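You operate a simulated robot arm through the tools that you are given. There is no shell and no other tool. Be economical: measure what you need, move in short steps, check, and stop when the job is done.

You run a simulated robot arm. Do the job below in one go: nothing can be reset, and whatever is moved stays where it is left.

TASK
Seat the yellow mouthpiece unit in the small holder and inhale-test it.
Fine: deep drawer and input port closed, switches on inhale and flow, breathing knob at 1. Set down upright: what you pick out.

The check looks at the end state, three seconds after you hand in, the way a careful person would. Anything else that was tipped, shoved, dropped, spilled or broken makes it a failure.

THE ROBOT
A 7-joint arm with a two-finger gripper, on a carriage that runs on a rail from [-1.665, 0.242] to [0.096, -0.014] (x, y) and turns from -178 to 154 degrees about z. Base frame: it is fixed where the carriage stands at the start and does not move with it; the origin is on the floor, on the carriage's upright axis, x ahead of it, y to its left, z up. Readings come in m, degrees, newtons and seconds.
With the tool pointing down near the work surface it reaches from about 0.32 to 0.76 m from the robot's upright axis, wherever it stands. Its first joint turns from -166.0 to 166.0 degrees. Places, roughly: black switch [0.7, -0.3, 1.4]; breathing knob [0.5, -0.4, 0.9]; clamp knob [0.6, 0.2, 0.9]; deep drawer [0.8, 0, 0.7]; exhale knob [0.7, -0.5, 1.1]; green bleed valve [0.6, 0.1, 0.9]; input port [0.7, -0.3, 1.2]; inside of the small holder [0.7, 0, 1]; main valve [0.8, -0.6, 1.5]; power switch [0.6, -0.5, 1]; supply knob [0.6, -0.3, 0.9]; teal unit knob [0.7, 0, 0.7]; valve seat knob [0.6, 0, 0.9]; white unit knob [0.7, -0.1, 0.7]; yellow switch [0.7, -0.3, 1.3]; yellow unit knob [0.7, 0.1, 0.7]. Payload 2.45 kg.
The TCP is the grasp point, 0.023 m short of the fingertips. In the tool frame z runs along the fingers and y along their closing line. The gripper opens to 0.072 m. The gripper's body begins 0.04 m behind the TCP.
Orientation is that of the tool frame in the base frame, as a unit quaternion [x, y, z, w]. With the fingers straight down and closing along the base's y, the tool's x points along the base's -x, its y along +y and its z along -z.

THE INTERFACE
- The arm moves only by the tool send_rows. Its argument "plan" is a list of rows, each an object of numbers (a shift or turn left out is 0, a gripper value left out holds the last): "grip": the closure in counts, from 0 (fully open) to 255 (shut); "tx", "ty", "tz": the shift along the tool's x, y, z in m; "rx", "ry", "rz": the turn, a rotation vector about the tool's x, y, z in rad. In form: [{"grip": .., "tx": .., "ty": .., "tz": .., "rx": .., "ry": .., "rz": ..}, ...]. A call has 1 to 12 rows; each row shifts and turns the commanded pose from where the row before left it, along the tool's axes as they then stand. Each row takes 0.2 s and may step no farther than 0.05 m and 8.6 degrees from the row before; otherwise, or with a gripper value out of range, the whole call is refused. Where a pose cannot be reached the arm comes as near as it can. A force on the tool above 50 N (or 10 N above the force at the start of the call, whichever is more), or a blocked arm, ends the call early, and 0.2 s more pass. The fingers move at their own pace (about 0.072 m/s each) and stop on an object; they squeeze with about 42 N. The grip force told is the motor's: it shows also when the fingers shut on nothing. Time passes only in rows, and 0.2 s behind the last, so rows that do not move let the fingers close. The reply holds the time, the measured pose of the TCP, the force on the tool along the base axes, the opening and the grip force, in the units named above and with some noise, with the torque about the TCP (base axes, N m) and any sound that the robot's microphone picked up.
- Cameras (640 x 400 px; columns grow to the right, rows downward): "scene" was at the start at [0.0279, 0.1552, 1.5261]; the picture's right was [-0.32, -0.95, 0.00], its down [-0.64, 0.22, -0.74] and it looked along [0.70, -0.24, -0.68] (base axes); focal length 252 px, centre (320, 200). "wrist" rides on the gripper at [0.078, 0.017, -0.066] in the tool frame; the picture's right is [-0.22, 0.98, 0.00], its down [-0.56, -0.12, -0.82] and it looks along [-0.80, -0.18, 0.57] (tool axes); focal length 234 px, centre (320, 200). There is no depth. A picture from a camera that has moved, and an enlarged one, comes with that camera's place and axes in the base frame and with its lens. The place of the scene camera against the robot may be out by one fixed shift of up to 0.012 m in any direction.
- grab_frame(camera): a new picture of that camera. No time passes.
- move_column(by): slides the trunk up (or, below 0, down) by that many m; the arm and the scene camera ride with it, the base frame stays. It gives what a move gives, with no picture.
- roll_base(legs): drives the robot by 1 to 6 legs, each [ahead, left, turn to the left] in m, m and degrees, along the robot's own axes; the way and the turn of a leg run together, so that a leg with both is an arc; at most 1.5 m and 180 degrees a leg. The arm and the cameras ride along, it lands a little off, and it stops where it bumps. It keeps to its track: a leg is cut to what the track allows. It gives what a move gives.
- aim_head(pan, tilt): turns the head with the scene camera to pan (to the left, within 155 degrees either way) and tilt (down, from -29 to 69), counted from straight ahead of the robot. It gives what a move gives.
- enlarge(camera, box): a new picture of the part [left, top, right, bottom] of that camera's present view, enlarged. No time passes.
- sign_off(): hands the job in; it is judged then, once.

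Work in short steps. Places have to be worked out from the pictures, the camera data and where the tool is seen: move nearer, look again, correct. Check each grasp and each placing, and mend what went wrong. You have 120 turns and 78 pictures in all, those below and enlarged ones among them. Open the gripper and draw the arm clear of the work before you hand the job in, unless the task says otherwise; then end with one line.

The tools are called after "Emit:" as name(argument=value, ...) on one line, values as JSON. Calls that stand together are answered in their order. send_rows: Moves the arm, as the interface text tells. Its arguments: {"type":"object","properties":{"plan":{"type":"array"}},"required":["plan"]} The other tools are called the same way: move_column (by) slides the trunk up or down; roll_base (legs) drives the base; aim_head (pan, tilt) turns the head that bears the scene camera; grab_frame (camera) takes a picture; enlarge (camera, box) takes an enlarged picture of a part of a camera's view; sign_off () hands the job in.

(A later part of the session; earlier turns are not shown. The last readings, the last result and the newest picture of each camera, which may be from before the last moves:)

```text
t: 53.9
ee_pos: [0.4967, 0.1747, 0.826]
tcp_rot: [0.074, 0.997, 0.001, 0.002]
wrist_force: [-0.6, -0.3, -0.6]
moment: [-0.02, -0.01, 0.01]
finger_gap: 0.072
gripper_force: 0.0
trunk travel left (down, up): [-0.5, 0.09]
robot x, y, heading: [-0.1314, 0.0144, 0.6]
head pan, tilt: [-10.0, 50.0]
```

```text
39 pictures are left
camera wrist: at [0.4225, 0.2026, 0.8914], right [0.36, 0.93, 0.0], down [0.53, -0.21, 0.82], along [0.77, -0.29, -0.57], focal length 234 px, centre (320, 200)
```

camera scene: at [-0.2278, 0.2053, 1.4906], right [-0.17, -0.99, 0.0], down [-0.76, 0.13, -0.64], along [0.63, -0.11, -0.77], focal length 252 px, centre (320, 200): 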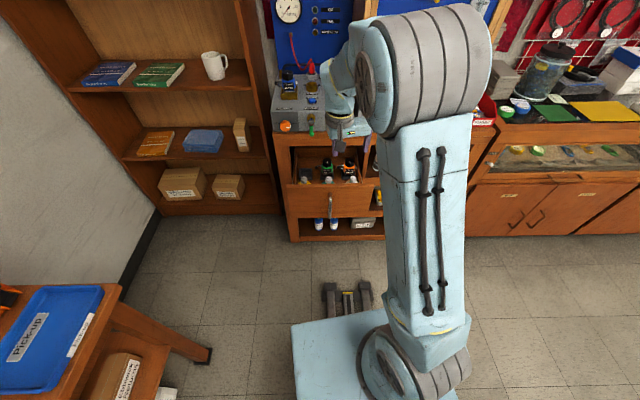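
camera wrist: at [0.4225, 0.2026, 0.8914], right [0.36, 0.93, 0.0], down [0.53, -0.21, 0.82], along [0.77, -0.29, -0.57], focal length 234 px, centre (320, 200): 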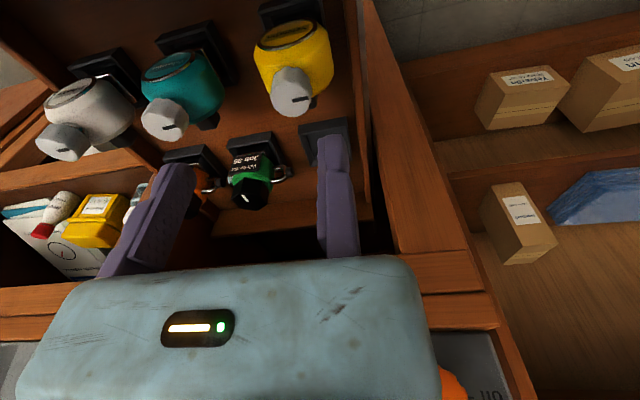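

Emit:
enlarge(camera="wrist", box=[120, 0, 360, 150])

Emit:
enlarge(camera="scene", box=[230, 100, 420, 240])

```text
2.67 times, centred on (240, 75) of wrist
camera zoom: at [0.4225, 0.2026, 0.8914], right [0.36, 0.93, 0.0], down [0.53, -0.21, 0.82], along [0.77, -0.29, -0.57], focal length 624 px, centre (533, 533)
```

zoom: 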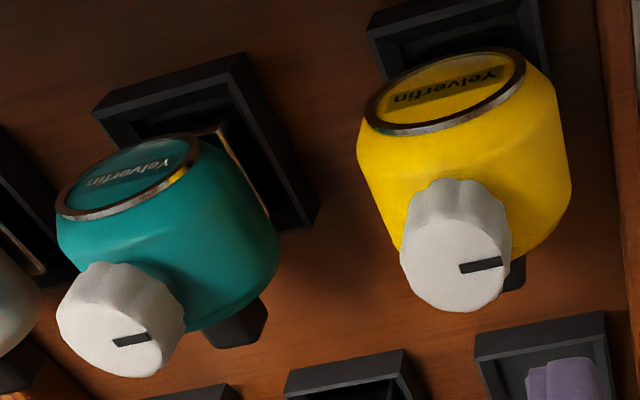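

```text
2.86 times, centred on (325, 170) of scene
camera zoom: at [-0.1106, 0.1882, 1.4907], right [-0.17, -0.99, 0.0], down [-0.76, 0.13, -0.64], along [0.63, -0.11, -0.77], focal length 720 px, centre (306, 286)
```

zoom: 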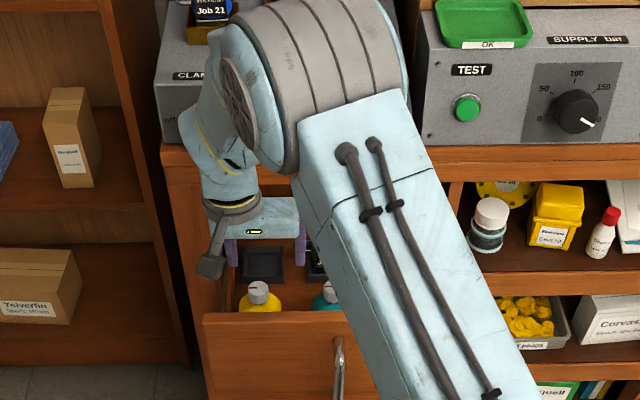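

The unit stands with its cover toward me, knob (Ø≈25 mm) on top, mouthpiece to the rear – matching the holder with the teal mouth socket behind it. I lower the open fingers around the knob in small steps.

Emit:
send_rows(plan=[{"tz": 0.02, "tx": 0.003}, {"tz": 0.02}, {"tz": 0.012}])

Emit:
grab_frame(camera="wrist")

```text
t: 54.7
ee_pos: [0.4941, 0.1755, 0.7751]
tcp_rot: [0.074, 0.997, 0.001, 0.002]
wrist_force: [-0.1, -0.3, -0.5]
moment: [-0.03, 0.02, -0.01]
finger_gap: 0.0723
gripper_force: 0.0
trunk travel left (down, up): [-0.5, 0.09]
robot x, y, heading: [-0.1336, 0.0214, 0.5]
head pan, tilt: [-10.0, 50.0]
```

```text
36 pictures are left
camera wrist: at [0.4198, 0.2044, 0.8397], right [0.36, 0.93, 0.0], down [0.53, -0.21, 0.82], along [0.77, -0.29, -0.57], focal length 234 px, centre (320, 200)
```

wrist: 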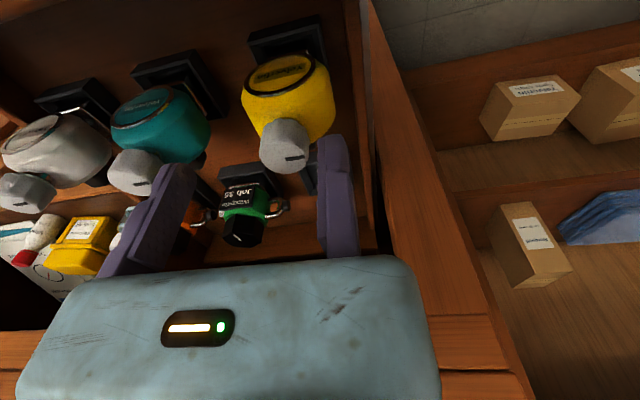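

Knob top is at about z 0.757, tips at 0.752. I go 15 mm deeper in small steps and close.

Emit:
send_rows(plan=[{"tz": 0.006}, {"tz": 0.005}, {"tz": 0.004}, {"grip": 255}, {"grip": 255}, {"grip": 255}, {"grip": 255}, {"grip": 255}])

Emit:
grab_frame(camera="wrist")

```text
t: 56.5
ee_pos: [0.4932, 0.1743, 0.7586]
tcp_rot: [0.074, 0.997, 0.001, 0.002]
wrist_force: [-1.1, -4.2, 0.3]
moment: [-0.42, 0.04, -0.09]
finger_gap: 0.026
gripper_force: 42.3
trunk travel left (down, up): [-0.5, 0.09]
robot x, y, heading: [-0.1358, 0.0186, 0.5]
head pan, tilt: [-10.0, 50.0]
```

```text
35 pictures are left
camera wrist: at [0.4191, 0.2032, 0.8248], right [0.36, 0.93, 0.0], down [0.53, -0.21, 0.82], along [0.77, -0.29, -0.57], focal length 234 px, centre (320, 200)
```

wrist: 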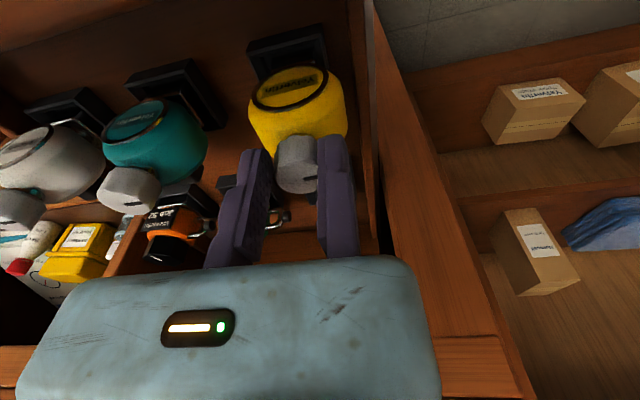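

Knob is held (26 mm). I lift slowly.

Emit:
send_rows(plan=[{"tz": -0.01}, {"tz": -0.02}, {"tz": -0.03}, {"tz": -0.04}])

Emit:
grab_frame(camera="wrist")

```text
t: 57.5
ee_pos: [0.4939, 0.1767, 0.8591]
tcp_rot: [0.074, 0.997, 0.001, 0.001]
wrist_force: [0.0, 0.3, -3.1]
moment: [0.04, 0.05, 0.01]
finger_gap: 0.0257
gripper_force: 41.9
trunk travel left (down, up): [-0.5, 0.09]
robot x, y, heading: [-0.1317, 0.0229, 0.7]
head pan, tilt: [-10.0, 50.0]
```

```text
34 pictures are left
camera wrist: at [0.4203, 0.205, 0.9248], right [0.36, 0.93, 0.0], down [0.53, -0.21, 0.82], along [0.77, -0.29, -0.57], focal length 234 px, centre (320, 200)
```

wrist: 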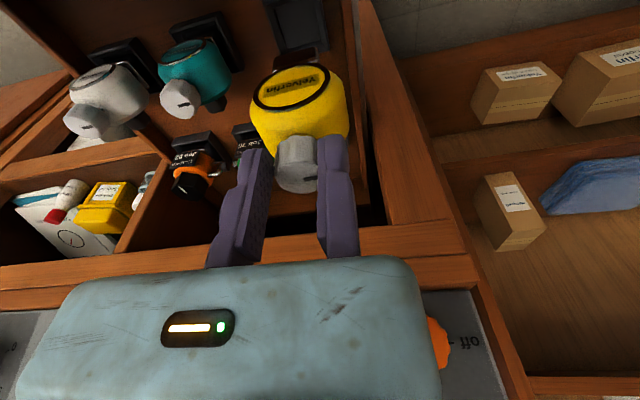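

Unit is lifted cleanly (about 0.33 kg). I enlarge to see its foot.

Emit:
enlarge(camera="wrist", box=[220, 0, 380, 210])

```text
1.90 times, centred on (300, 105) of wrist
camera zoom: at [0.4203, 0.205, 0.9248], right [0.36, 0.93, 0.0], down [0.53, -0.21, 0.82], along [0.77, -0.29, -0.57], focal length 446 px, centre (358, 381)
```

zoom: 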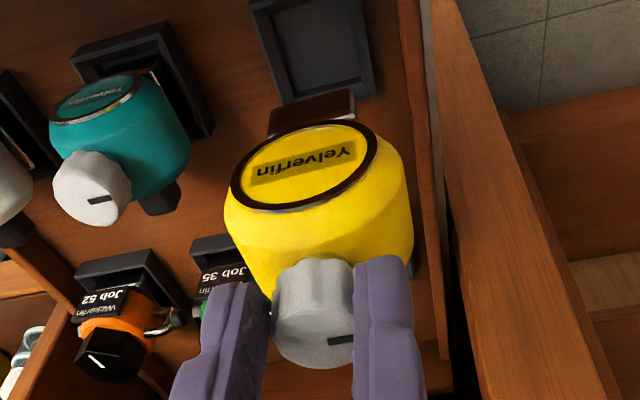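

The foot is a ~32 mm block about 0.086 m below the TCP, centred under the knob. I raise high, then drive toward the bench and move over the holder.

Emit:
send_rows(plan=[{"tz": -0.05}, {"tz": -0.05}, {"tz": -0.05}, {"tz": -0.05}, {"tz": -0.05}, {"tz": -0.05}, {"tz": -0.05}])

Emit:
roll_base(legs=[[0.16, -0.023, 0]])

Emit:
grab_frame(camera="wrist")

```text
t: 59.1
ee_pos: [0.4915, 0.1768, 1.211]
tcp_rot: [0.074, 0.997, 0.001, 0.002]
wrist_force: [0.1, 0.4, -2.6]
moment: [0.05, 0.01, -0.02]
finger_gap: 0.025
gripper_force: 42.6
trunk travel left (down, up): [-0.5, 0.09]
robot x, y, heading: [-0.134, 0.0194, 0.6]
head pan, tilt: [-10.0, 50.0]
```

```text
t: 60.5
ee_pos: [0.6508, 0.1526, 1.2105]
tcp_rot: [0.074, 0.997, 0.001, 0.002]
wrist_force: [-0.5, -1.5, -1.9]
moment: [0.02, 0.06, -0.02]
finger_gap: 0.0251
gripper_force: 42.0
trunk travel left (down, up): [-0.5, 0.09]
robot x, y, heading: [0.0236, -0.0029, 0.3]
head pan, tilt: [-10.0, 50.0]
```

```text
32 pictures are left
camera wrist: at [0.5765, 0.1806, 1.2752], right [0.36, 0.93, 0.0], down [0.53, -0.21, 0.82], along [0.77, -0.29, -0.57], focal length 234 px, centre (320, 200)
```

wrist: 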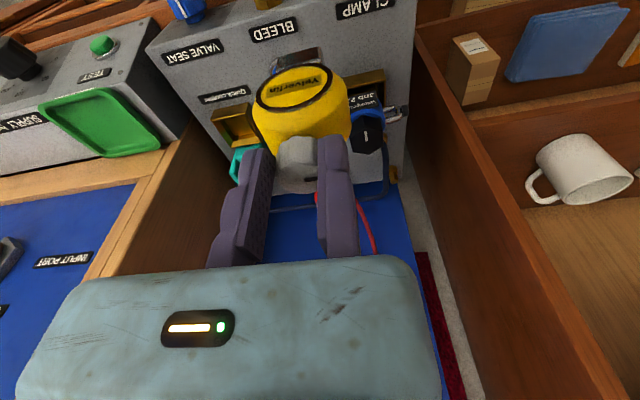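

Emit:
enlarge(camera="wrist", box=[190, 80, 290, 190])

```text
3.64 times, centred on (240, 135) of wrist
camera zoom: at [0.5765, 0.1806, 1.2752], right [0.36, 0.93, 0.0], down [0.53, -0.21, 0.82], along [0.77, -0.29, -0.57], focal length 852 px, centre (611, 436)
```

zoom: 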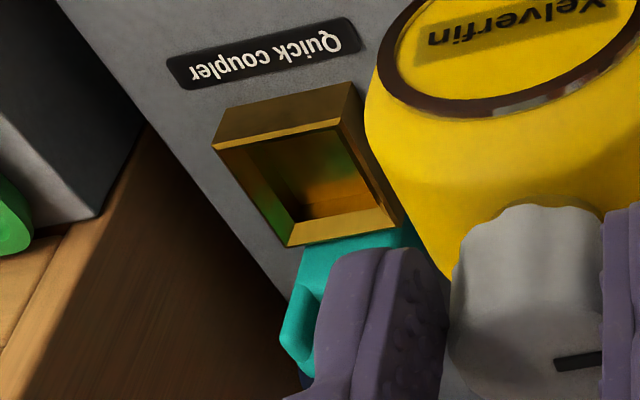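

Holder centre is about (0.7475, −0.018), rim z≈0.99, edges aligned with the tool. I move over it at height, then look.

Emit:
send_rows(plan=[{"tx": -0.03, "ty": -0.036}, {"tx": -0.03, "ty": -0.036}, {"tx": -0.03, "ty": -0.036}, {"tx": -0.032, "ty": -0.033}, {"tz": 0.03}, {"tz": 0.03}, {"tz": 0.03}])

Emit:
aim_head(pan=-12, tilt=35)

Emit:
grab_frame(camera="scene")

Emit:
grab_frame(camera="wrist")

```text
t: 62.1
ee_pos: [0.7572, 0.0013, 1.1197]
tcp_rot: [0.075, 0.997, 0.002, 0.009]
wrist_force: [-24.0, -0.9, 35.7]
moment: [-0.51, 0.64, -0.37]
finger_gap: 0.0248
gripper_force: 42.0
out of reach, approached as far as the arm can: row 3, 4, 5, 6, 7
trunk travel left (down, up): [-0.5, 0.09]
robot x, y, heading: [0.0233, -0.0053, 0.4]
head pan, tilt: [-10.0, 50.0]
```

```text
t: 62.9
ee_pos: [0.758, 0.0018, 1.1173]
tcp_rot: [0.074, 0.997, 0.001, 0.005]
wrist_force: [-20.0, -0.9, 37.9]
moment: [-0.65, 0.23, -0.27]
finger_gap: 0.0247
gripper_force: 42.1
trunk travel left (down, up): [-0.5, 0.09]
robot x, y, heading: [0.027, -0.0021, 0.5]
head pan, tilt: [-12.0, 35.0]
```

```text
30 pictures are left
camera scene: at [0.0534, 0.1602, 1.5124], right [-0.2, -0.98, 0.0], down [-0.56, 0.12, -0.82], along [0.8, -0.16, -0.57], focal length 252 px, centre (320, 200)
```

scene: 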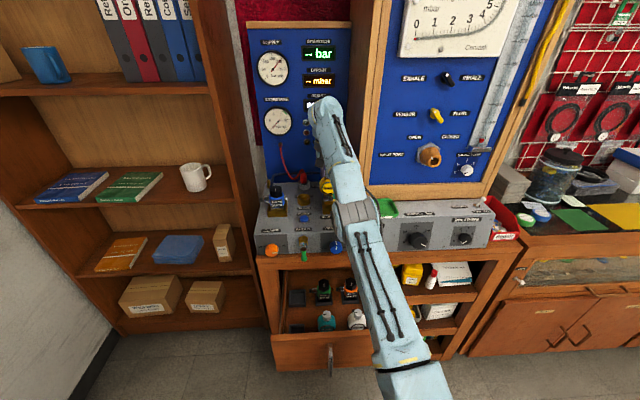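

```text
29 pictures are left
camera wrist: at [0.6833, 0.0298, 1.1822], right [0.36, 0.93, 0.01], down [0.53, -0.21, 0.82], along [0.77, -0.29, -0.57], focal length 234 px, centre (320, 200)
```

wrist: 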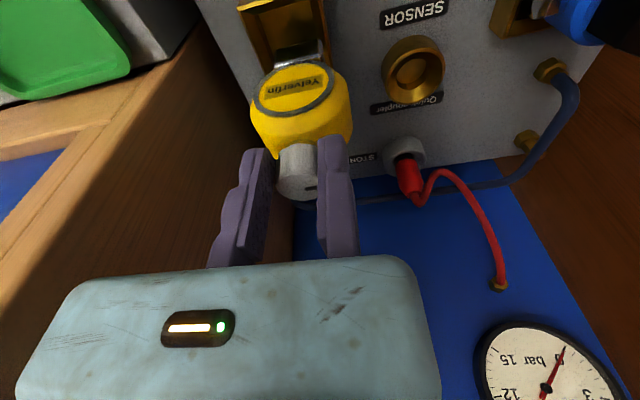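

Force shows the unit pressing on the teal piece, since reach made it deviate. I lift and back off, then bring the base closer.

Emit:
send_rows(plan=[{"tz": -0.02}, {"tz": -0.03}, {"tx": 0.03}, {"tx": 0.02}])

Emit:
grab_frame(camera="wrist")

```text
t: 63.9
ee_pos: [0.7368, 0.0254, 1.1673]
tcp_rot: [0.074, 0.997, 0.001, 0.001]
wrist_force: [0.7, 0.4, -2.2]
moment: [0.06, 0.01, 0.01]
finger_gap: 0.0251
gripper_force: 42.0
out of reach, approached as far as the arm can: row 1, 2, 3, 4
trunk travel left (down, up): [-0.5, 0.09]
robot x, y, heading: [0.0267, -0.0021, 0.3]
head pan, tilt: [-12.0, 35.0]
```

```text
28 pictures are left
camera wrist: at [0.6626, 0.0539, 1.2323], right [0.36, 0.93, 0.0], down [0.53, -0.21, 0.82], along [0.77, -0.29, -0.57], focal length 234 px, centre (320, 200)
```

wrist: 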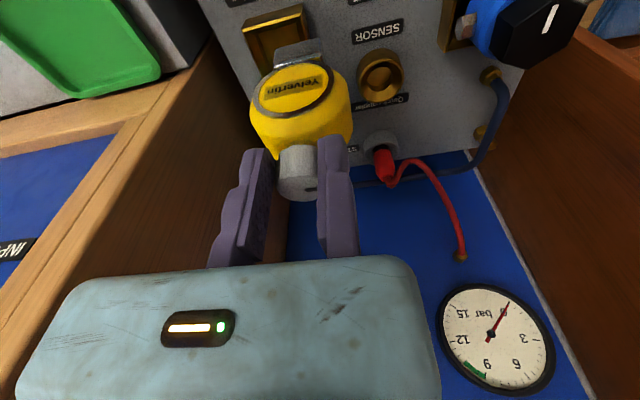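

I retreat a bit more and bring the base to the end of its rail to gain reach.

Emit:
send_rows(plan=[{"tx": 0.03}, {"tx": 0.03}, {"tx": 0.03}])

Emit:
roll_base(legs=[[0.07, -0.01, 0]])

```text
t: 64.7
ee_pos: [0.7199, 0.046, 1.1956]
tcp_rot: [0.075, 0.997, 0.002, 0.002]
wrist_force: [-0.2, 0.1, -2.7]
moment: [0.06, 0.02, 0.0]
finger_gap: 0.0249
gripper_force: 42.3
out of reach, approached as far as the arm can: row 1, 2, 3
trunk travel left (down, up): [-0.5, 0.09]
robot x, y, heading: [0.0244, -0.0033, 0.4]
head pan, tilt: [-12.0, 35.0]
```

```text
t: 65.7
ee_pos: [0.7893, 0.0341, 1.1949]
tcp_rot: [0.075, 0.997, 0.0, 0.002]
wrist_force: [-1.1, 0.2, -2.1]
moment: [0.03, 0.01, -0.01]
finger_gap: 0.0247
gripper_force: 42.5
trunk travel left (down, up): [-0.5, 0.09]
robot x, y, heading: [0.0936, -0.0134, 0.3]
head pan, tilt: [-12.0, 35.0]
```

The commanded pose may differ from the measured one; I send idle rows with slight lift to let it settle.

Emit:
send_rows(plan=[{"tz": -0.03}, {}, {}])

```text
t: 66.5
ee_pos: [0.7892, 0.0389, 1.2009]
tcp_rot: [0.077, 0.997, 0.0, 0.001]
wrist_force: [-0.4, 0.8, -2.7]
moment: [0.01, 0.01, 0.01]
finger_gap: 0.0246
gripper_force: 42.1
out of reach, approached as far as the arm can: row 1
trunk travel left (down, up): [-0.5, 0.09]
robot x, y, heading: [0.0954, -0.0106, 0.5]
head pan, tilt: [-12.0, 35.0]
```

Emit:
send_rows(plan=[{"tx": 0.03, "tz": 0.01}, {"tx": 0.03}, {"tx": 0.03}])

```text
t: 67.3
ee_pos: [0.7706, 0.0466, 1.2131]
tcp_rot: [0.076, 0.997, -0.004, -0.002]
wrist_force: [-0.4, -0.8, -2.6]
moment: [0.1, 0.02, -0.01]
finger_gap: 0.0245
gripper_force: 41.8
out of reach, approached as far as the arm can: row 1, 2, 3
trunk travel left (down, up): [-0.5, 0.09]
robot x, y, heading: [0.0941, -0.0101, 0.5]
head pan, tilt: [-12.0, 35.0]
```

The arm behaves oddly, so I look at its configuration.

Emit:
grab_frame(camera="scene")

```text
27 pictures are left
camera scene: at [0.1257, 0.149, 1.5125], right [-0.2, -0.98, 0.0], down [-0.56, 0.12, -0.82], along [0.8, -0.16, -0.57], focal length 252 px, centre (320, 200)
```

scene: 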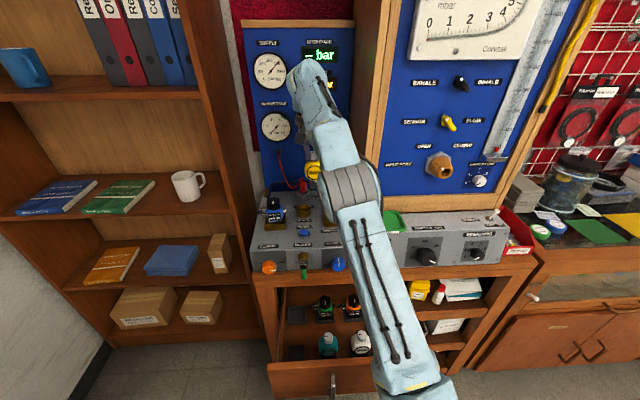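

The elbow is far forward; the shoulder is low. I raise the trunk to give the arm slack and then lower with the arm.

Emit:
move_column(by=0.09)

Emit:
send_rows(plan=[{"tz": 0.03}, {"tz": 0.03}, {"tz": 0.03}])

```text
t: 68.5
ee_pos: [0.7729, 0.0472, 1.2996]
tcp_rot: [0.076, 0.997, -0.005, -0.005]
wrist_force: [0.0, 0.1, -2.5]
moment: [0.02, 0.03, 0.0]
finger_gap: 0.0247
gripper_force: 42.6
trunk travel left (down, up): [-0.59, 0.0]
robot x, y, heading: [0.0934, -0.013, 0.3]
head pan, tilt: [-12.0, 35.0]
```

```text
t: 69.3
ee_pos: [0.7722, 0.0486, 1.2097]
tcp_rot: [0.075, 0.997, -0.004, -0.004]
wrist_force: [0.7, 0.3, -1.5]
moment: [0.06, 0.02, 0.0]
finger_gap: 0.0244
gripper_force: 41.3
trunk travel left (down, up): [-0.59, 0.0]
robot x, y, heading: [0.091, -0.016, 0.4]
head pan, tilt: [-12.0, 35.0]
```

Control is back. I move above the holder centre at z 1.14 and look.

Emit:
send_rows(plan=[{"tx": 0.013, "ty": -0.028}, {"ty": -0.028}, {"tz": 0.03}, {"tz": 0.03}])

Emit:
grab_frame(camera="wrist")

Emit:
enlarge(camera="scene", box=[250, 130, 400, 250])

```text
t: 70.3
ee_pos: [0.7499, -0.0056, 1.1506]
tcp_rot: [0.075, 0.997, -0.004, -0.004]
wrist_force: [-0.4, -0.4, -2.4]
moment: [0.06, -0.01, 0.01]
finger_gap: 0.0244
gripper_force: 42.2
trunk travel left (down, up): [-0.59, 0.0]
robot x, y, heading: [0.093, -0.0129, 0.5]
head pan, tilt: [-12.0, 35.0]
```

```text
26 pictures are left
camera wrist: at [0.6756, 0.0236, 1.2162], right [0.36, 0.93, -0.01], down [0.54, -0.2, 0.82], along [0.76, -0.3, -0.58], focal length 234 px, centre (320, 200)
```

wrist: 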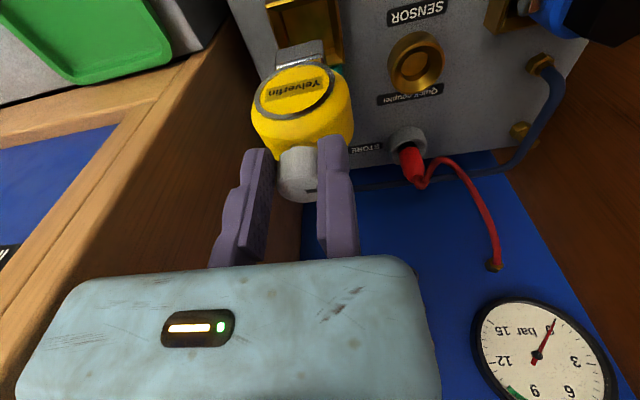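

```text
3.33 times, centred on (325, 190) of scene
camera zoom: at [0.1284, 0.1504, 1.6023], right [-0.2, -0.98, 0.0], down [-0.56, 0.12, -0.82], along [0.8, -0.17, -0.57], focal length 840 px, centre (303, 233)
```

zoom: 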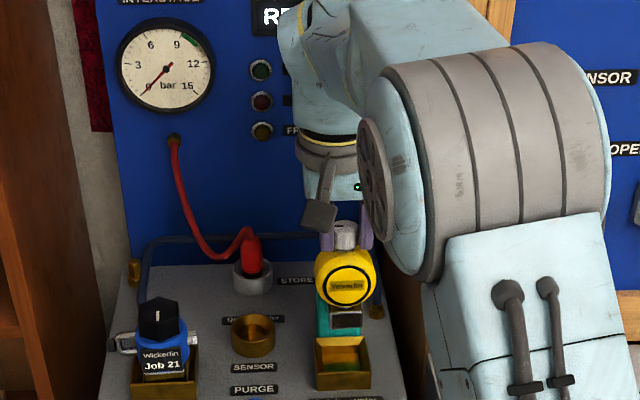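

Foot and box line up within ~2 mm in the scene view. I lower in small steps, watching force.

Emit:
send_rows(plan=[{"tz": 0.01}, {"tz": 0.01}, {"tz": 0.008}, {"tz": 0.006}])

```text
t: 71.3
ee_pos: [0.7483, -0.0071, 1.1182]
tcp_rot: [0.075, 0.997, -0.005, -0.004]
wrist_force: [-0.2, -1.0, 2.0]
moment: [-0.03, -0.17, 0.0]
finger_gap: 0.0243
gripper_force: 41.3
trunk travel left (down, up): [-0.59, 0.0]
robot x, y, heading: [0.091, -0.0138, 0.4]
head pan, tilt: [-12.0, 35.0]
```

Slight contact perhaps. I look closely.

Emit:
enlarge(camera="wrist", box=[220, 0, 400, 130])

Emit:
enlarge(camera="scene", box=[295, 175, 375, 255])

```text
3.08 times, centred on (310, 65) of wrist
camera zoom: at [0.6753, 0.0225, 1.1838], right [0.36, 0.93, -0.01], down [0.54, -0.2, 0.82], along [0.76, -0.3, -0.58], focal length 720 px, centre (351, 615)
```

zoom: 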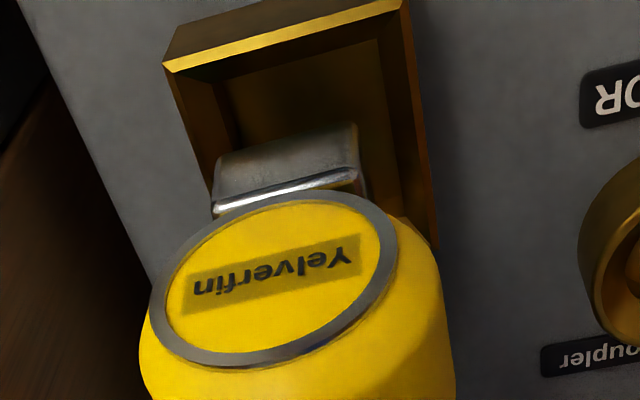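

```text
5.00 times, centred on (335, 215) of scene
camera zoom: at [0.1277, 0.1502, 1.6024], right [-0.2, -0.98, 0.0], down [-0.56, 0.12, -0.82], along [0.8, -0.17, -0.57], focal length 1261 px, centre (245, 125)
```

zoom: 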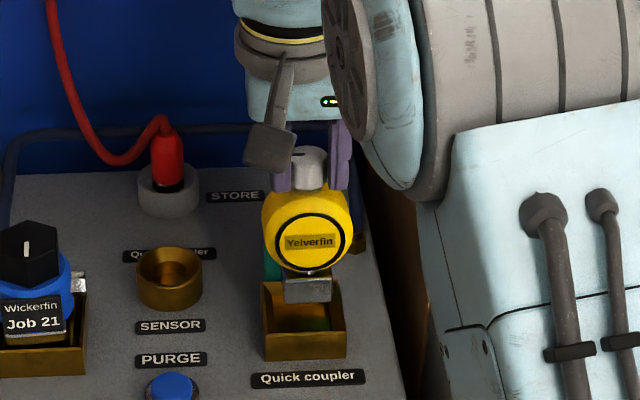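

The foot is roughly over the box; a faint contact seems about 4 cm behind the knob (mouthpiece at the teal piece). I shift 2 mm toward front/left and test lowering by 4 mm.

Emit:
send_rows(plan=[{"tx": 0.002, "ty": 0.0015}, {"tz": 0.004}])

```text
t: 72.0
ee_pos: [0.748, -0.004, 1.118]
tcp_rot: [0.075, 0.997, -0.005, -0.001]
wrist_force: [-2.4, -1.5, 19.6]
moment: [-0.34, -0.86, -0.05]
finger_gap: 0.0244
gripper_force: 41.9
trunk travel left (down, up): [-0.59, 0.0]
robot x, y, heading: [0.0903, -0.0122, 0.5]
head pan, tilt: [-12.0, 35.0]
```

Real contact: 22 N acting on the centre line 4 cm behind the knob, so the mouthpiece is standing on the teal block's top. I lift, move left and turn the unit to see its profile and the teal block.

Emit:
send_rows(plan=[{"tz": -0.03}, {"tz": -0.03}, {"tz": -0.02, "ty": 0.03}, {"ty": 0.04}, {"rz": -0.145}, {"rz": -0.145}, {"rz": -0.145}, {"rz": -0.145}, {"rz": -0.145}, {"rz": -0.145}, {"rz": -0.145}, {"rz": -0.145}])

Emit:
enlarge(camera="scene", box=[275, 140, 375, 240])

```text
t: 74.5
ee_pos: [0.7591, 0.0647, 1.1937]
tcp_rot: [-0.484, 0.875, -0.001, -0.007]
wrist_force: [0.0, -0.8, -1.4]
moment: [-0.05, 0.03, 0.01]
finger_gap: 0.024
gripper_force: 42.2
trunk travel left (down, up): [-0.59, 0.0]
robot x, y, heading: [0.0928, -0.0086, 0.6]
head pan, tilt: [-12.0, 35.0]
```

```text
4.00 times, centred on (325, 190) of scene
camera zoom: at [0.1282, 0.1503, 1.6023], right [-0.2, -0.98, 0.0], down [-0.56, 0.12, -0.82], along [0.8, -0.17, -0.57], focal length 1009 px, centre (300, 240)
```

zoom: 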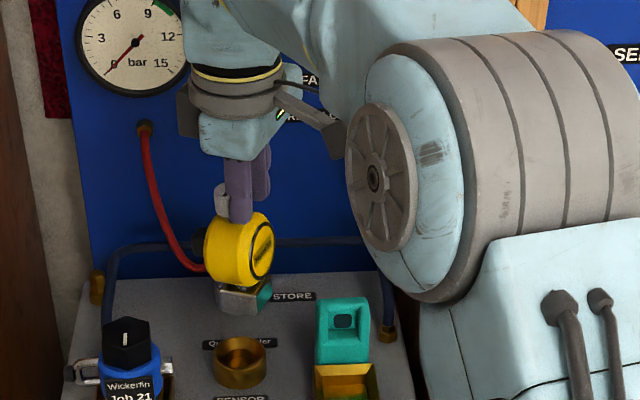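

Emit:
enlarge(camera="scene", box=[315, 175, 375, 245])

Emit:
enlarge(camera="scene", box=[290, 175, 350, 225])

```text
5.71 times, centred on (345, 210) of scene
camera zoom: at [0.1282, 0.1503, 1.6023], right [-0.2, -0.98, 0.0], down [-0.56, 0.12, -0.82], along [0.8, -0.17, -0.57], focal length 1441 px, centre (177, 143)
```

zoom: 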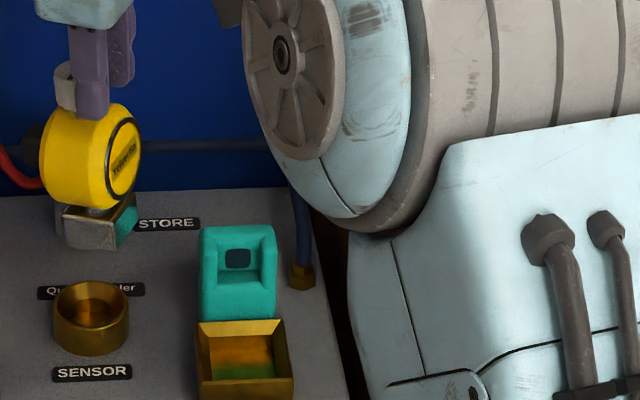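

```text
8.00 times, centred on (320, 200) of scene
camera zoom: at [0.1282, 0.1503, 1.6023], right [-0.2, -0.98, 0.0], down [-0.56, 0.12, -0.82], along [0.8, -0.17, -0.57], focal length 2017 px, centre (320, 200)
```

zoom: 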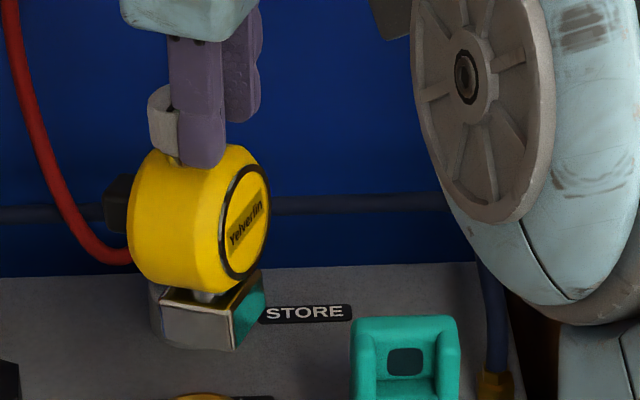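

Now clear: the foot bottom is ~0.118 m below the TCP and the foot was resting on the box's rear rim (foot centre is ~6 mm behind the knob). I turn back and aim TCP at (0.743, −0.0035).

Emit:
send_rows(plan=[{"rz": 0.145}, {"rz": 0.145}, {"rz": 0.145}, {"rz": 0.145}, {"rz": 0.145}, {"rz": 0.145}, {"rz": 0.145}, {"rz": 0.145}, {"ty": -0.035}, {"ty": -0.033}, {}])

```text
t: 77.0
ee_pos: [0.7485, -0.0021, 1.1936]
tcp_rot: [0.075, 0.997, -0.005, -0.005]
wrist_force: [0.0, 0.1, -3.0]
moment: [0.06, 0.03, -0.03]
finger_gap: 0.0236
gripper_force: 42.1
trunk travel left (down, up): [-0.59, 0.0]
robot x, y, heading: [0.0969, -0.0131, 0.5]
head pan, tilt: [-12.0, 35.0]
```

Emit:
send_rows(plan=[{"tx": 0.0052, "ty": -0.0022}, {"tz": 0.03}, {"tz": 0.03}, {"tz": 0.01}, {"tz": 0.005}])

Emit:
enlarge(camera="wrist", box=[220, 0, 400, 130])

```text
t: 78.2
ee_pos: [0.7431, -0.0038, 1.116]
tcp_rot: [0.076, 0.997, -0.005, -0.004]
wrist_force: [0.6, 0.2, 0.2]
moment: [-0.01, 0.01, -0.02]
finger_gap: 0.0
gripper_force: 28.6
trunk travel left (down, up): [-0.59, 0.0]
robot x, y, heading: [0.0934, -0.012, 0.3]
head pan, tilt: [-12.0, 35.0]
```

```text
3.08 times, centred on (310, 65) of wrist
camera zoom: at [0.6698, 0.0254, 1.1836], right [0.36, 0.93, -0.01], down [0.54, -0.2, 0.82], along [0.76, -0.3, -0.58], focal length 720 px, centre (351, 615)
```

zoom: 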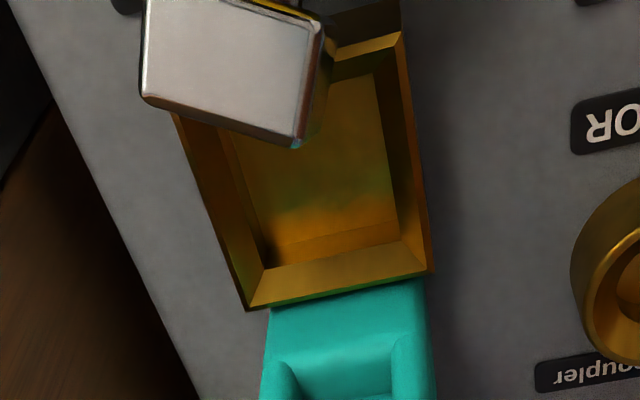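

The unit slipped out of the fingers and tipped forward. I lift away and look at how it lies.

Emit:
send_rows(plan=[{"tz": -0.03}, {"tz": -0.04, "grip": 0}, {"tx": 0.04}, {"tx": 0.04}, {}])

Emit:
grab_frame(camera="wrist")

Emit:
grab_frame(camera="scene")

```text
t: 79.3
ee_pos: [0.6626, 0.0088, 1.1855]
tcp_rot: [0.075, 0.997, -0.004, -0.005]
wrist_force: [-0.5, 0.9, 0.3]
moment: [0.0, -0.02, 0.0]
finger_gap: 0.0722
gripper_force: 0.1
trunk travel left (down, up): [-0.59, 0.0]
robot x, y, heading: [0.0969, -0.0119, 0.3]
head pan, tilt: [-12.0, 35.0]
```

```text
18 pictures are left
camera wrist: at [0.5888, 0.0382, 1.2525], right [0.36, 0.93, -0.01], down [0.54, -0.2, 0.82], along [0.76, -0.3, -0.58], focal length 234 px, centre (320, 200)
```

wrist: 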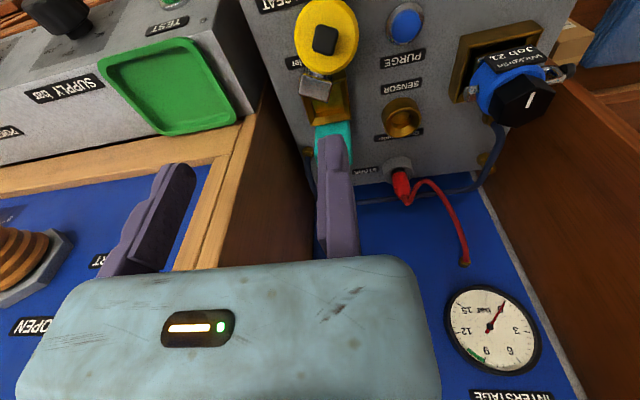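

```text
17 pictures are left
camera scene: at [0.1279, 0.1502, 1.6023], right [-0.2, -0.98, 0.0], down [-0.56, 0.12, -0.82], along [0.8, -0.17, -0.57], focal length 252 px, centre (320, 200)
```

scene: 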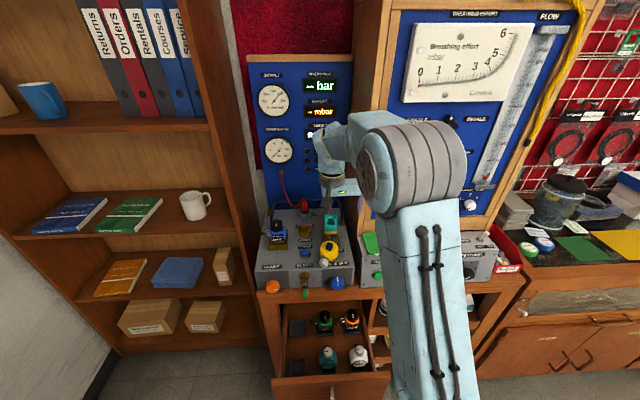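

Emit:
enlarge(camera="wrist", box=[250, 0, 400, 130])

Emit:
enlarge(camera="scene", box=[285, 210, 355, 295])

```text
3.08 times, centred on (325, 65) of wrist
camera zoom: at [0.5888, 0.0382, 1.2525], right [0.36, 0.93, -0.01], down [0.54, -0.2, 0.82], along [0.76, -0.3, -0.58], focal length 720 px, centre (305, 615)
```

zoom: 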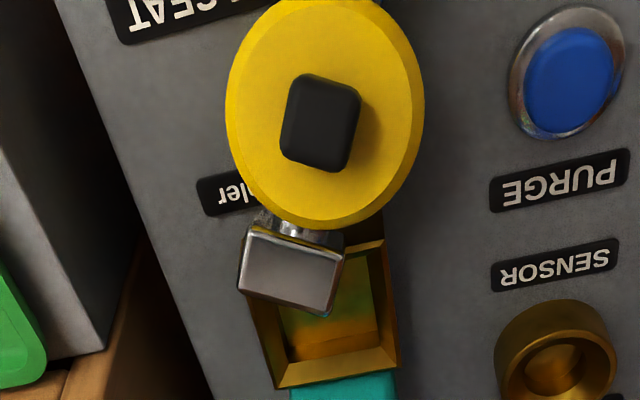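

```text
4.71 times, centred on (320, 252) of scene
camera zoom: at [0.1279, 0.1502, 1.6023], right [-0.2, -0.98, 0.0], down [-0.56, 0.12, -0.82], along [0.8, -0.17, -0.57], focal length 1187 px, centre (320, -47)
```

zoom: 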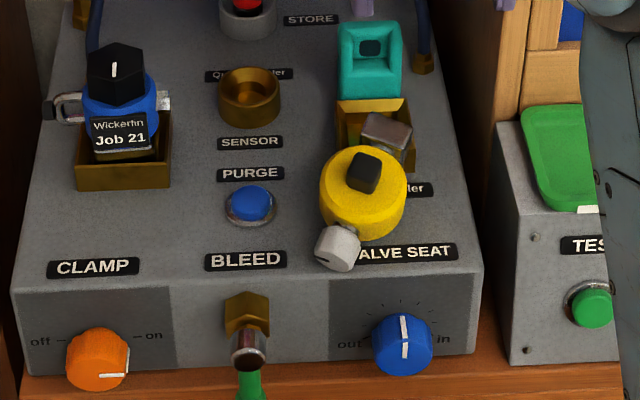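

The unit lies on its cover, mouthpiece up, knob toward me (axis yaw ≈ −32°), foot resting on the box's front rim. I plan to regrip the knob with a level tool, camera side up; I retreat and try rolling the tool about its axis.

Emit:
roll_base(legs=[[-0.15, 0.022, 0]])

Emit:
send_rows(plan=[{"rz": -0.1437}, {"rz": -0.1437}, {"rz": -0.1437}, {"rz": -0.1437}, {"rz": -0.1437}, {"rz": -0.1437}, {"rz": -0.1437}, {"rz": -0.1437}, {"rz": -0.1437}, {"rz": -0.1437}])

Emit:
send_rows(plan=[{"rz": -0.1437}, {"rz": -0.1437}, {"rz": -0.1437}, {"rz": -0.1437}, {"rz": -0.1437}, {"rz": -0.1437}, {"rz": -0.1437}, {"rz": -0.1437}, {"rz": -0.1437}])

```text
t: 80.8
ee_pos: [0.5106, 0.0307, 1.1869]
tcp_rot: [0.075, 0.997, -0.006, -0.003]
wrist_force: [0.4, -0.1, -0.1]
moment: [0.01, -0.02, 0.02]
finger_gap: 0.0718
gripper_force: 0.1
trunk travel left (down, up): [-0.59, 0.0]
robot x, y, heading: [-0.0606, 0.0078, 0.3]
head pan, tilt: [-12.0, 35.0]
```

```text
t: 83.0
ee_pos: [0.5102, 0.0299, 1.1884]
tcp_rot: [-0.6, 0.8, -0.001, -0.006]
wrist_force: [-0.2, 0.0, -0.1]
moment: [-0.01, -0.01, -0.01]
finger_gap: 0.0718
gripper_force: 0.1
trunk travel left (down, up): [-0.59, 0.0]
robot x, y, heading: [-0.0619, 0.0081, 0.2]
head pan, tilt: [-12.0, 35.0]
```

```text
t: 85.0
ee_pos: [0.5102, 0.0314, 1.187]
tcp_rot: [0.961, -0.276, -0.003, 0.005]
wrist_force: [0.3, 0.8, -0.1]
moment: [-0.03, -0.01, 0.01]
finger_gap: 0.0721
gripper_force: 0.1
trunk travel left (down, up): [-0.59, 0.0]
robot x, y, heading: [-0.0592, 0.0069, 0.7]
head pan, tilt: [-12.0, 35.0]
```

The roll works. I now pitch the tool level toward the unit, camera on top.

Emit:
send_rows(plan=[{"ry": 0.1428}, {"ry": 0.1428}, {"ry": 0.1428}, {"ry": 0.1428}, {"ry": 0.1428}, {"ry": 0.1428}, {"ry": 0.1428}, {"ry": 0.1428}, {"ry": 0.1428}, {"ry": 0.1428}, {"ry": 0.1428}])

Emit:
grab_frame(camera="wrist")

```text
t: 87.4
ee_pos: [0.5107, 0.0324, 1.1866]
tcp_rot: [0.681, -0.192, 0.678, 0.199]
wrist_force: [-0.1, 0.0, -0.4]
moment: [0.05, -0.01, 0.0]
finger_gap: 0.0721
gripper_force: 0.0
trunk travel left (down, up): [-0.59, 0.0]
robot x, y, heading: [-0.0586, 0.0094, 0.3]
head pan, tilt: [-12.0, 35.0]
```

```text
14 pictures are left
camera wrist: at [0.4463, 0.0524, 1.2645], right [-0.52, -0.83, -0.21], down [-0.63, 0.54, -0.56], along [0.57, -0.16, -0.8], focal length 234 px, centre (320, 200)
```

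wrist: 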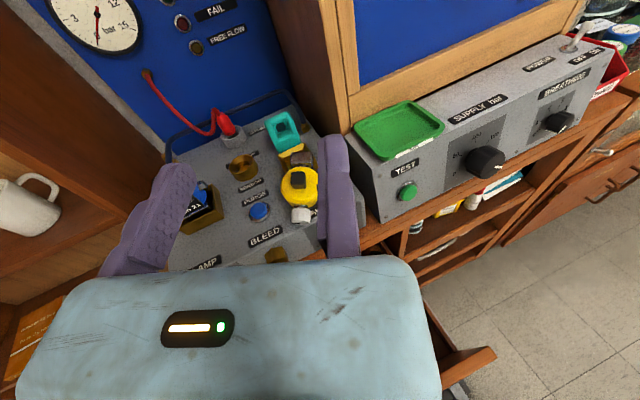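

Knob at about (0.643, 0.033). I line up behind it and lower the trunk to knob height, staying 7 cm short.

Emit:
send_rows(plan=[{"ty": -0.03}, {"ty": -0.026, "tz": 0.02}, {"tz": 0.021}])

Emit:
move_column(by=-0.185)

Emit:
enlarge(camera="wrist", box=[150, 20, 420, 270])

```text
t: 88.2
ee_pos: [0.5746, 0.0568, 1.1854]
tcp_rot: [0.682, -0.192, 0.677, 0.2]
wrist_force: [0.3, -0.1, -0.3]
moment: [-0.02, 0.01, -0.02]
finger_gap: 0.0718
gripper_force: 0.1
trunk travel left (down, up): [-0.59, 0.0]
robot x, y, heading: [-0.0578, 0.0104, 0.2]
head pan, tilt: [-12.0, 35.0]
```

```text
t: 90.2
ee_pos: [0.5749, 0.0554, 1.0015]
tcp_rot: [0.682, -0.192, 0.677, 0.2]
wrist_force: [0.6, 0.5, 0.0]
moment: [0.03, 0.0, 0.01]
finger_gap: 0.072
gripper_force: 0.0
trunk travel left (down, up): [-0.405, 0.185]
robot x, y, heading: [-0.0599, 0.0074, 0.5]
head pan, tilt: [-12.0, 35.0]
```

```text
1.60 times, centred on (285, 145) of wrist
camera zoom: at [0.5105, 0.0768, 1.0782], right [-0.52, -0.83, -0.21], down [-0.63, 0.54, -0.56], along [0.57, -0.16, -0.8], focal length 375 px, centre (376, 288)
```

zoom: 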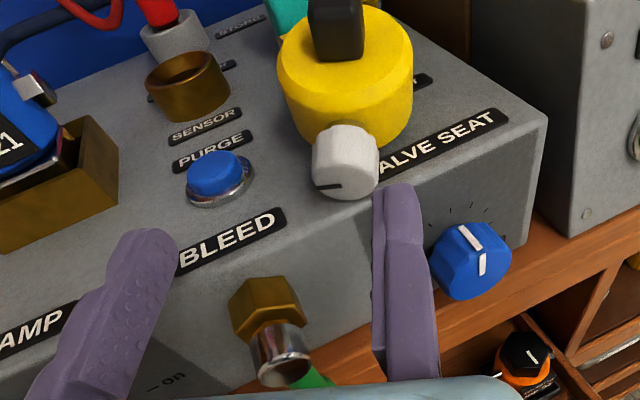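

The knob sits between the fingers' lanes. I tilt the tool 12° down for body clearance over the console, lower 17 mm, and look before advancing.

Emit:
send_rows(plan=[{"ry": -0.105, "ty": -0.002}, {"ry": -0.105}])

Emit:
move_column(by=-0.016)

Emit:
send_rows(plan=[{"tz": 0.015, "tx": 0.0032}, {"tz": 0.015, "tx": 0.0032}, {"tz": 0.01, "tx": 0.0021}])

Emit:
enlarge(camera="wrist", box=[200, 60, 400, 260])

```text
t: 90.8
ee_pos: [0.5756, 0.058, 1.0009]
tcp_rot: [0.749, -0.213, 0.601, 0.18]
wrist_force: [0.0, 0.9, 0.3]
moment: [-0.02, -0.02, -0.05]
finger_gap: 0.0722
gripper_force: 0.1
trunk travel left (down, up): [-0.405, 0.185]
robot x, y, heading: [-0.0591, 0.0084, 0.3]
head pan, tilt: [-12.0, 35.0]
```

```text
t: 91.4
ee_pos: [0.5756, 0.0582, 0.984]
tcp_rot: [0.749, -0.212, 0.602, 0.178]
wrist_force: [0.8, 0.5, 0.0]
moment: [0.02, 0.01, 0.0]
finger_gap: 0.072
gripper_force: 0.1
trunk travel left (down, up): [-0.389, 0.201]
robot x, y, heading: [-0.0578, 0.0072, 0.5]
head pan, tilt: [-12.0, 35.0]
```

```text
t: 92.2
ee_pos: [0.6113, 0.0363, 0.9845]
tcp_rot: [0.749, -0.213, 0.601, 0.179]
wrist_force: [0.0, -0.7, 0.0]
moment: [0.02, -0.01, -0.01]
finger_gap: 0.0721
gripper_force: 0.0
trunk travel left (down, up): [-0.389, 0.201]
robot x, y, heading: [-0.0591, 0.0116, 0.4]
head pan, tilt: [-12.0, 35.0]
```

```text
2.00 times, centred on (300, 160) of wrist
camera zoom: at [0.5614, 0.0479, 1.0736], right [-0.56, -0.8, -0.2], down [-0.71, 0.59, -0.38], along [0.42, -0.07, -0.91], focal length 468 px, centre (360, 280)
```

zoom: 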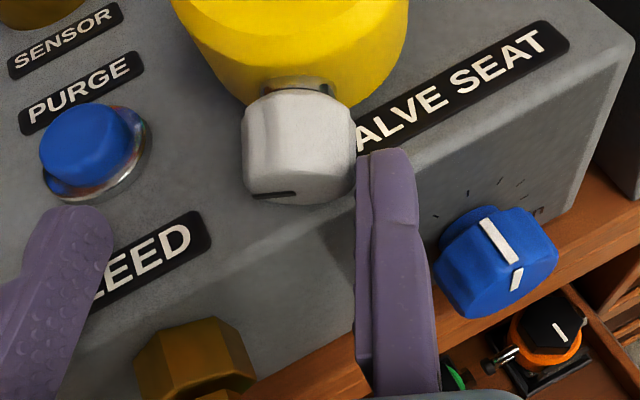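

The knob's right edge is level with the fixed finger's inner face; I shift 4 mm right and advance 20 mm, then close.

Emit:
send_rows(plan=[{"ty": 0.004}, {"tz": 0.01, "tx": 0.0021}, {"tz": 0.01, "tx": 0.0021}, {"grip": 255}, {"grip": 255}, {"grip": 255}, {"grip": 255}, {"grip": 255}])

Emit:
enlarge(camera="wrist", box=[200, 60, 400, 260])

```text
t: 94.0
ee_pos: [0.6253, 0.0209, 0.9837]
tcp_rot: [0.749, -0.212, 0.602, 0.179]
wrist_force: [-0.6, 0.8, 0.4]
moment: [0.01, -0.01, -0.03]
finger_gap: 0.0274
gripper_force: 42.7
trunk travel left (down, up): [-0.389, 0.201]
robot x, y, heading: [-0.0569, 0.01, 0.6]
head pan, tilt: [-12.0, 35.0]
```

```text
2.00 times, centred on (300, 160) of wrist
camera zoom: at [0.5761, 0.0332, 1.074], right [-0.56, -0.8, -0.2], down [-0.71, 0.59, -0.38], along [0.42, -0.07, -0.91], focal length 468 px, centre (360, 280)
```

zoom: 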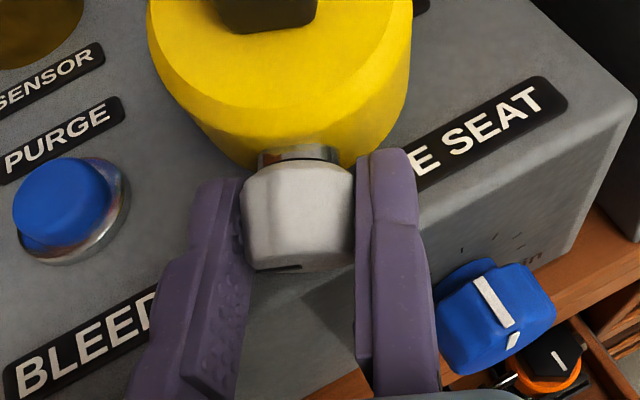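

Firm grip along the whole knob (27 mm). I lift with the trunk.

Emit:
move_column(by=0.2)

Emit:
send_rows(plan=[{"ry": -0.13}, {"ry": -0.13}, {"ry": -0.13}, {"ry": -0.13}, {"ry": -0.13}, {"ry": -0.13}, {"ry": -0.13}, {"ry": -0.13}, {"ry": -0.13}, {"ry": -0.13}])

Emit:
grab_frame(camera="scene")

```text
t: 96.2
ee_pos: [0.6249, 0.0218, 1.1848]
tcp_rot: [0.749, -0.212, 0.602, 0.179]
wrist_force: [-0.1, 0.3, -2.4]
moment: [0.08, 0.15, -0.02]
finger_gap: 0.0277
gripper_force: 41.3
trunk travel left (down, up): [-0.589, 0.001]
robot x, y, heading: [-0.0588, 0.0069, 0.0]
head pan, tilt: [-12.0, 35.0]
```

```text
t: 98.4
ee_pos: [0.6259, 0.0206, 1.1838]
tcp_rot: [0.961, -0.277, 0.024, 0.013]
wrist_force: [-0.3, 0.2, -2.2]
moment: [0.0, 0.08, 0.01]
finger_gap: 0.0278
gripper_force: 41.7
trunk travel left (down, up): [-0.589, 0.001]
robot x, y, heading: [-0.0577, 0.0059, 0.7]
head pan, tilt: [-12.0, 35.0]
```

```text
10 pictures are left
camera scene: at [-0.0238, 0.1723, 1.6013], right [-0.2, -0.98, 0.0], down [-0.56, 0.12, -0.82], along [0.8, -0.17, -0.57], focal length 252 px, centre (320, 200)
```

scene: 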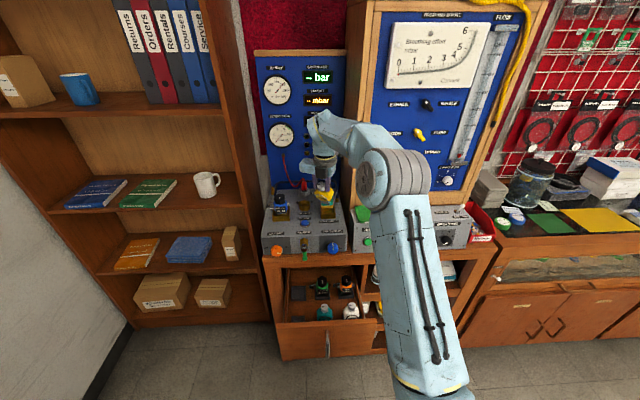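

Emit:
enlarge(camera="scene", box=[290, 150, 370, 230])

```text
5.00 times, centred on (330, 190) of scene
camera zoom: at [-0.0238, 0.1723, 1.6013], right [-0.2, -0.98, 0.0], down [-0.56, 0.12, -0.82], along [0.8, -0.17, -0.57], focal length 1261 px, centre (270, 250)
```

zoom: 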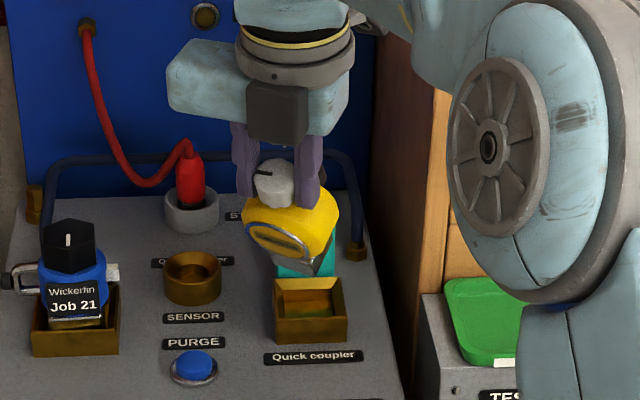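

The unit hangs tilted ~32° (cover downward). I lean the tool past vertical, align yaw to the bench and retract, then bring the base forward; next I can right it against the box's front wall.

Emit:
send_rows(plan=[{"tx": -0.04}, {"tx": -0.04}, {"tx": -0.03}, {"rz": -0.14}, {"rz": -0.14}, {"rz": -0.135}, {"ry": -0.14}, {"ry": -0.14}])

Emit:
roll_base(legs=[[0.15, -0.022, 0]])

Emit:
enlarge(camera="scene", box=[270, 150, 370, 250])

```text
t: 100.2
ee_pos: [0.5329, 0.079, 1.1771]
tcp_rot: [0.99, -0.077, -0.118, 0.008]
wrist_force: [-0.8, -0.7, -1.8]
moment: [-0.05, 0.0, 0.01]
finger_gap: 0.0276
gripper_force: 41.9
trunk travel left (down, up): [-0.589, 0.001]
robot x, y, heading: [-0.06, 0.0103, 0.6]
head pan, tilt: [-12.0, 35.0]
```

```text
t: 101.6
ee_pos: [0.6832, 0.0592, 1.1781]
tcp_rot: [0.99, -0.075, -0.117, 0.009]
wrist_force: [0.5, 0.2, -2.3]
moment: [-0.03, 0.06, 0.0]
finger_gap: 0.0275
gripper_force: 41.3
trunk travel left (down, up): [-0.589, 0.001]
robot x, y, heading: [0.094, -0.0157, 0.4]
head pan, tilt: [-12.0, 35.0]
```

```text
4.00 times, centred on (320, 200) of scene
camera zoom: at [0.1263, 0.1505, 1.6013], right [-0.2, -0.98, 0.0], down [-0.56, 0.11, -0.82], along [0.8, -0.16, -0.57], focal length 1009 px, centre (320, 200)
```

zoom: 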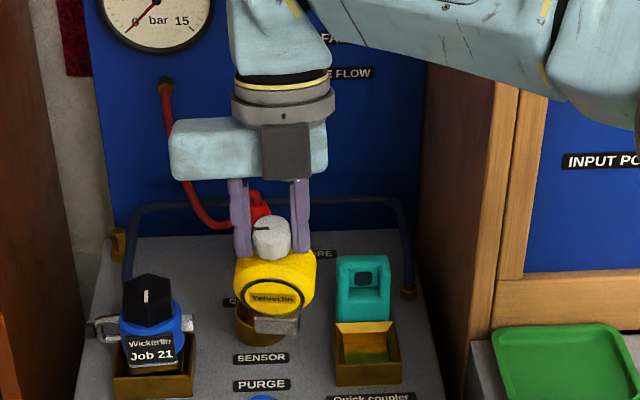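

Tilt is now ~15° with a 13° tool lean. I move in front of the box at foot height, 1 cm short of its front wall.

Emit:
send_rows(plan=[{"ty": 0.04}, {"ty": 0.0405}, {"tx": 0.002, "tz": 0.03}, {"tx": 0.002, "tz": 0.03}, {"tx": 0.002, "tz": 0.02}, {"tz": 0.006}])

```text
t: 103.0
ee_pos: [0.6622, 0.0259, 1.0941]
tcp_rot: [0.99, -0.075, -0.116, 0.009]
wrist_force: [0.6, -0.5, -2.3]
moment: [-0.03, 0.04, 0.01]
finger_gap: 0.0274
gripper_force: 42.0
out of reach, approached as far as the arm can: row 1, 2
trunk travel left (down, up): [-0.589, 0.001]
robot x, y, heading: [0.0876, -0.008, 0.4]
head pan, tilt: [-12.0, 35.0]
```

Laterally I'm 4.4 cm short; I repeat that shift.

Emit:
send_rows(plan=[{"ty": 0.015}, {"ty": 0.015}, {"ty": 0.0145}])

```text
t: 103.8
ee_pos: [0.6572, -0.0184, 1.0949]
tcp_rot: [0.99, -0.075, -0.117, 0.009]
wrist_force: [0.4, -0.3, -2.2]
moment: [-0.02, 0.05, 0.04]
finger_gap: 0.0273
gripper_force: 42.2
trunk travel left (down, up): [-0.589, 0.001]
robot x, y, heading: [0.0913, -0.0161, -0.0]
head pan, tilt: [-12.0, 35.0]
```

Aligned. I lower 6 mm and push slowly toward the box wall to right the unit.

Emit:
send_rows(plan=[{"tx": 0.0014, "tz": 0.0058}, {"tx": 0.0049, "tz": -0.0012}, {"tx": 0.0049, "tz": -0.0012}, {"tx": 0.0049, "tz": -0.0015}, {"tx": 0.0049, "tz": -0.0015}, {"tx": 0.0049, "tz": -0.0017}])

```text
t: 105.2
ee_pos: [0.6822, -0.0207, 1.0916]
tcp_rot: [0.99, -0.075, -0.117, 0.009]
wrist_force: [-3.3, -0.4, -4.3]
moment: [-0.03, 0.4, -0.01]
finger_gap: 0.0276
gripper_force: 42.3
trunk travel left (down, up): [-0.589, 0.001]
robot x, y, heading: [0.0914, -0.0139, 0.3]
head pan, tilt: [-12.0, 35.0]
```

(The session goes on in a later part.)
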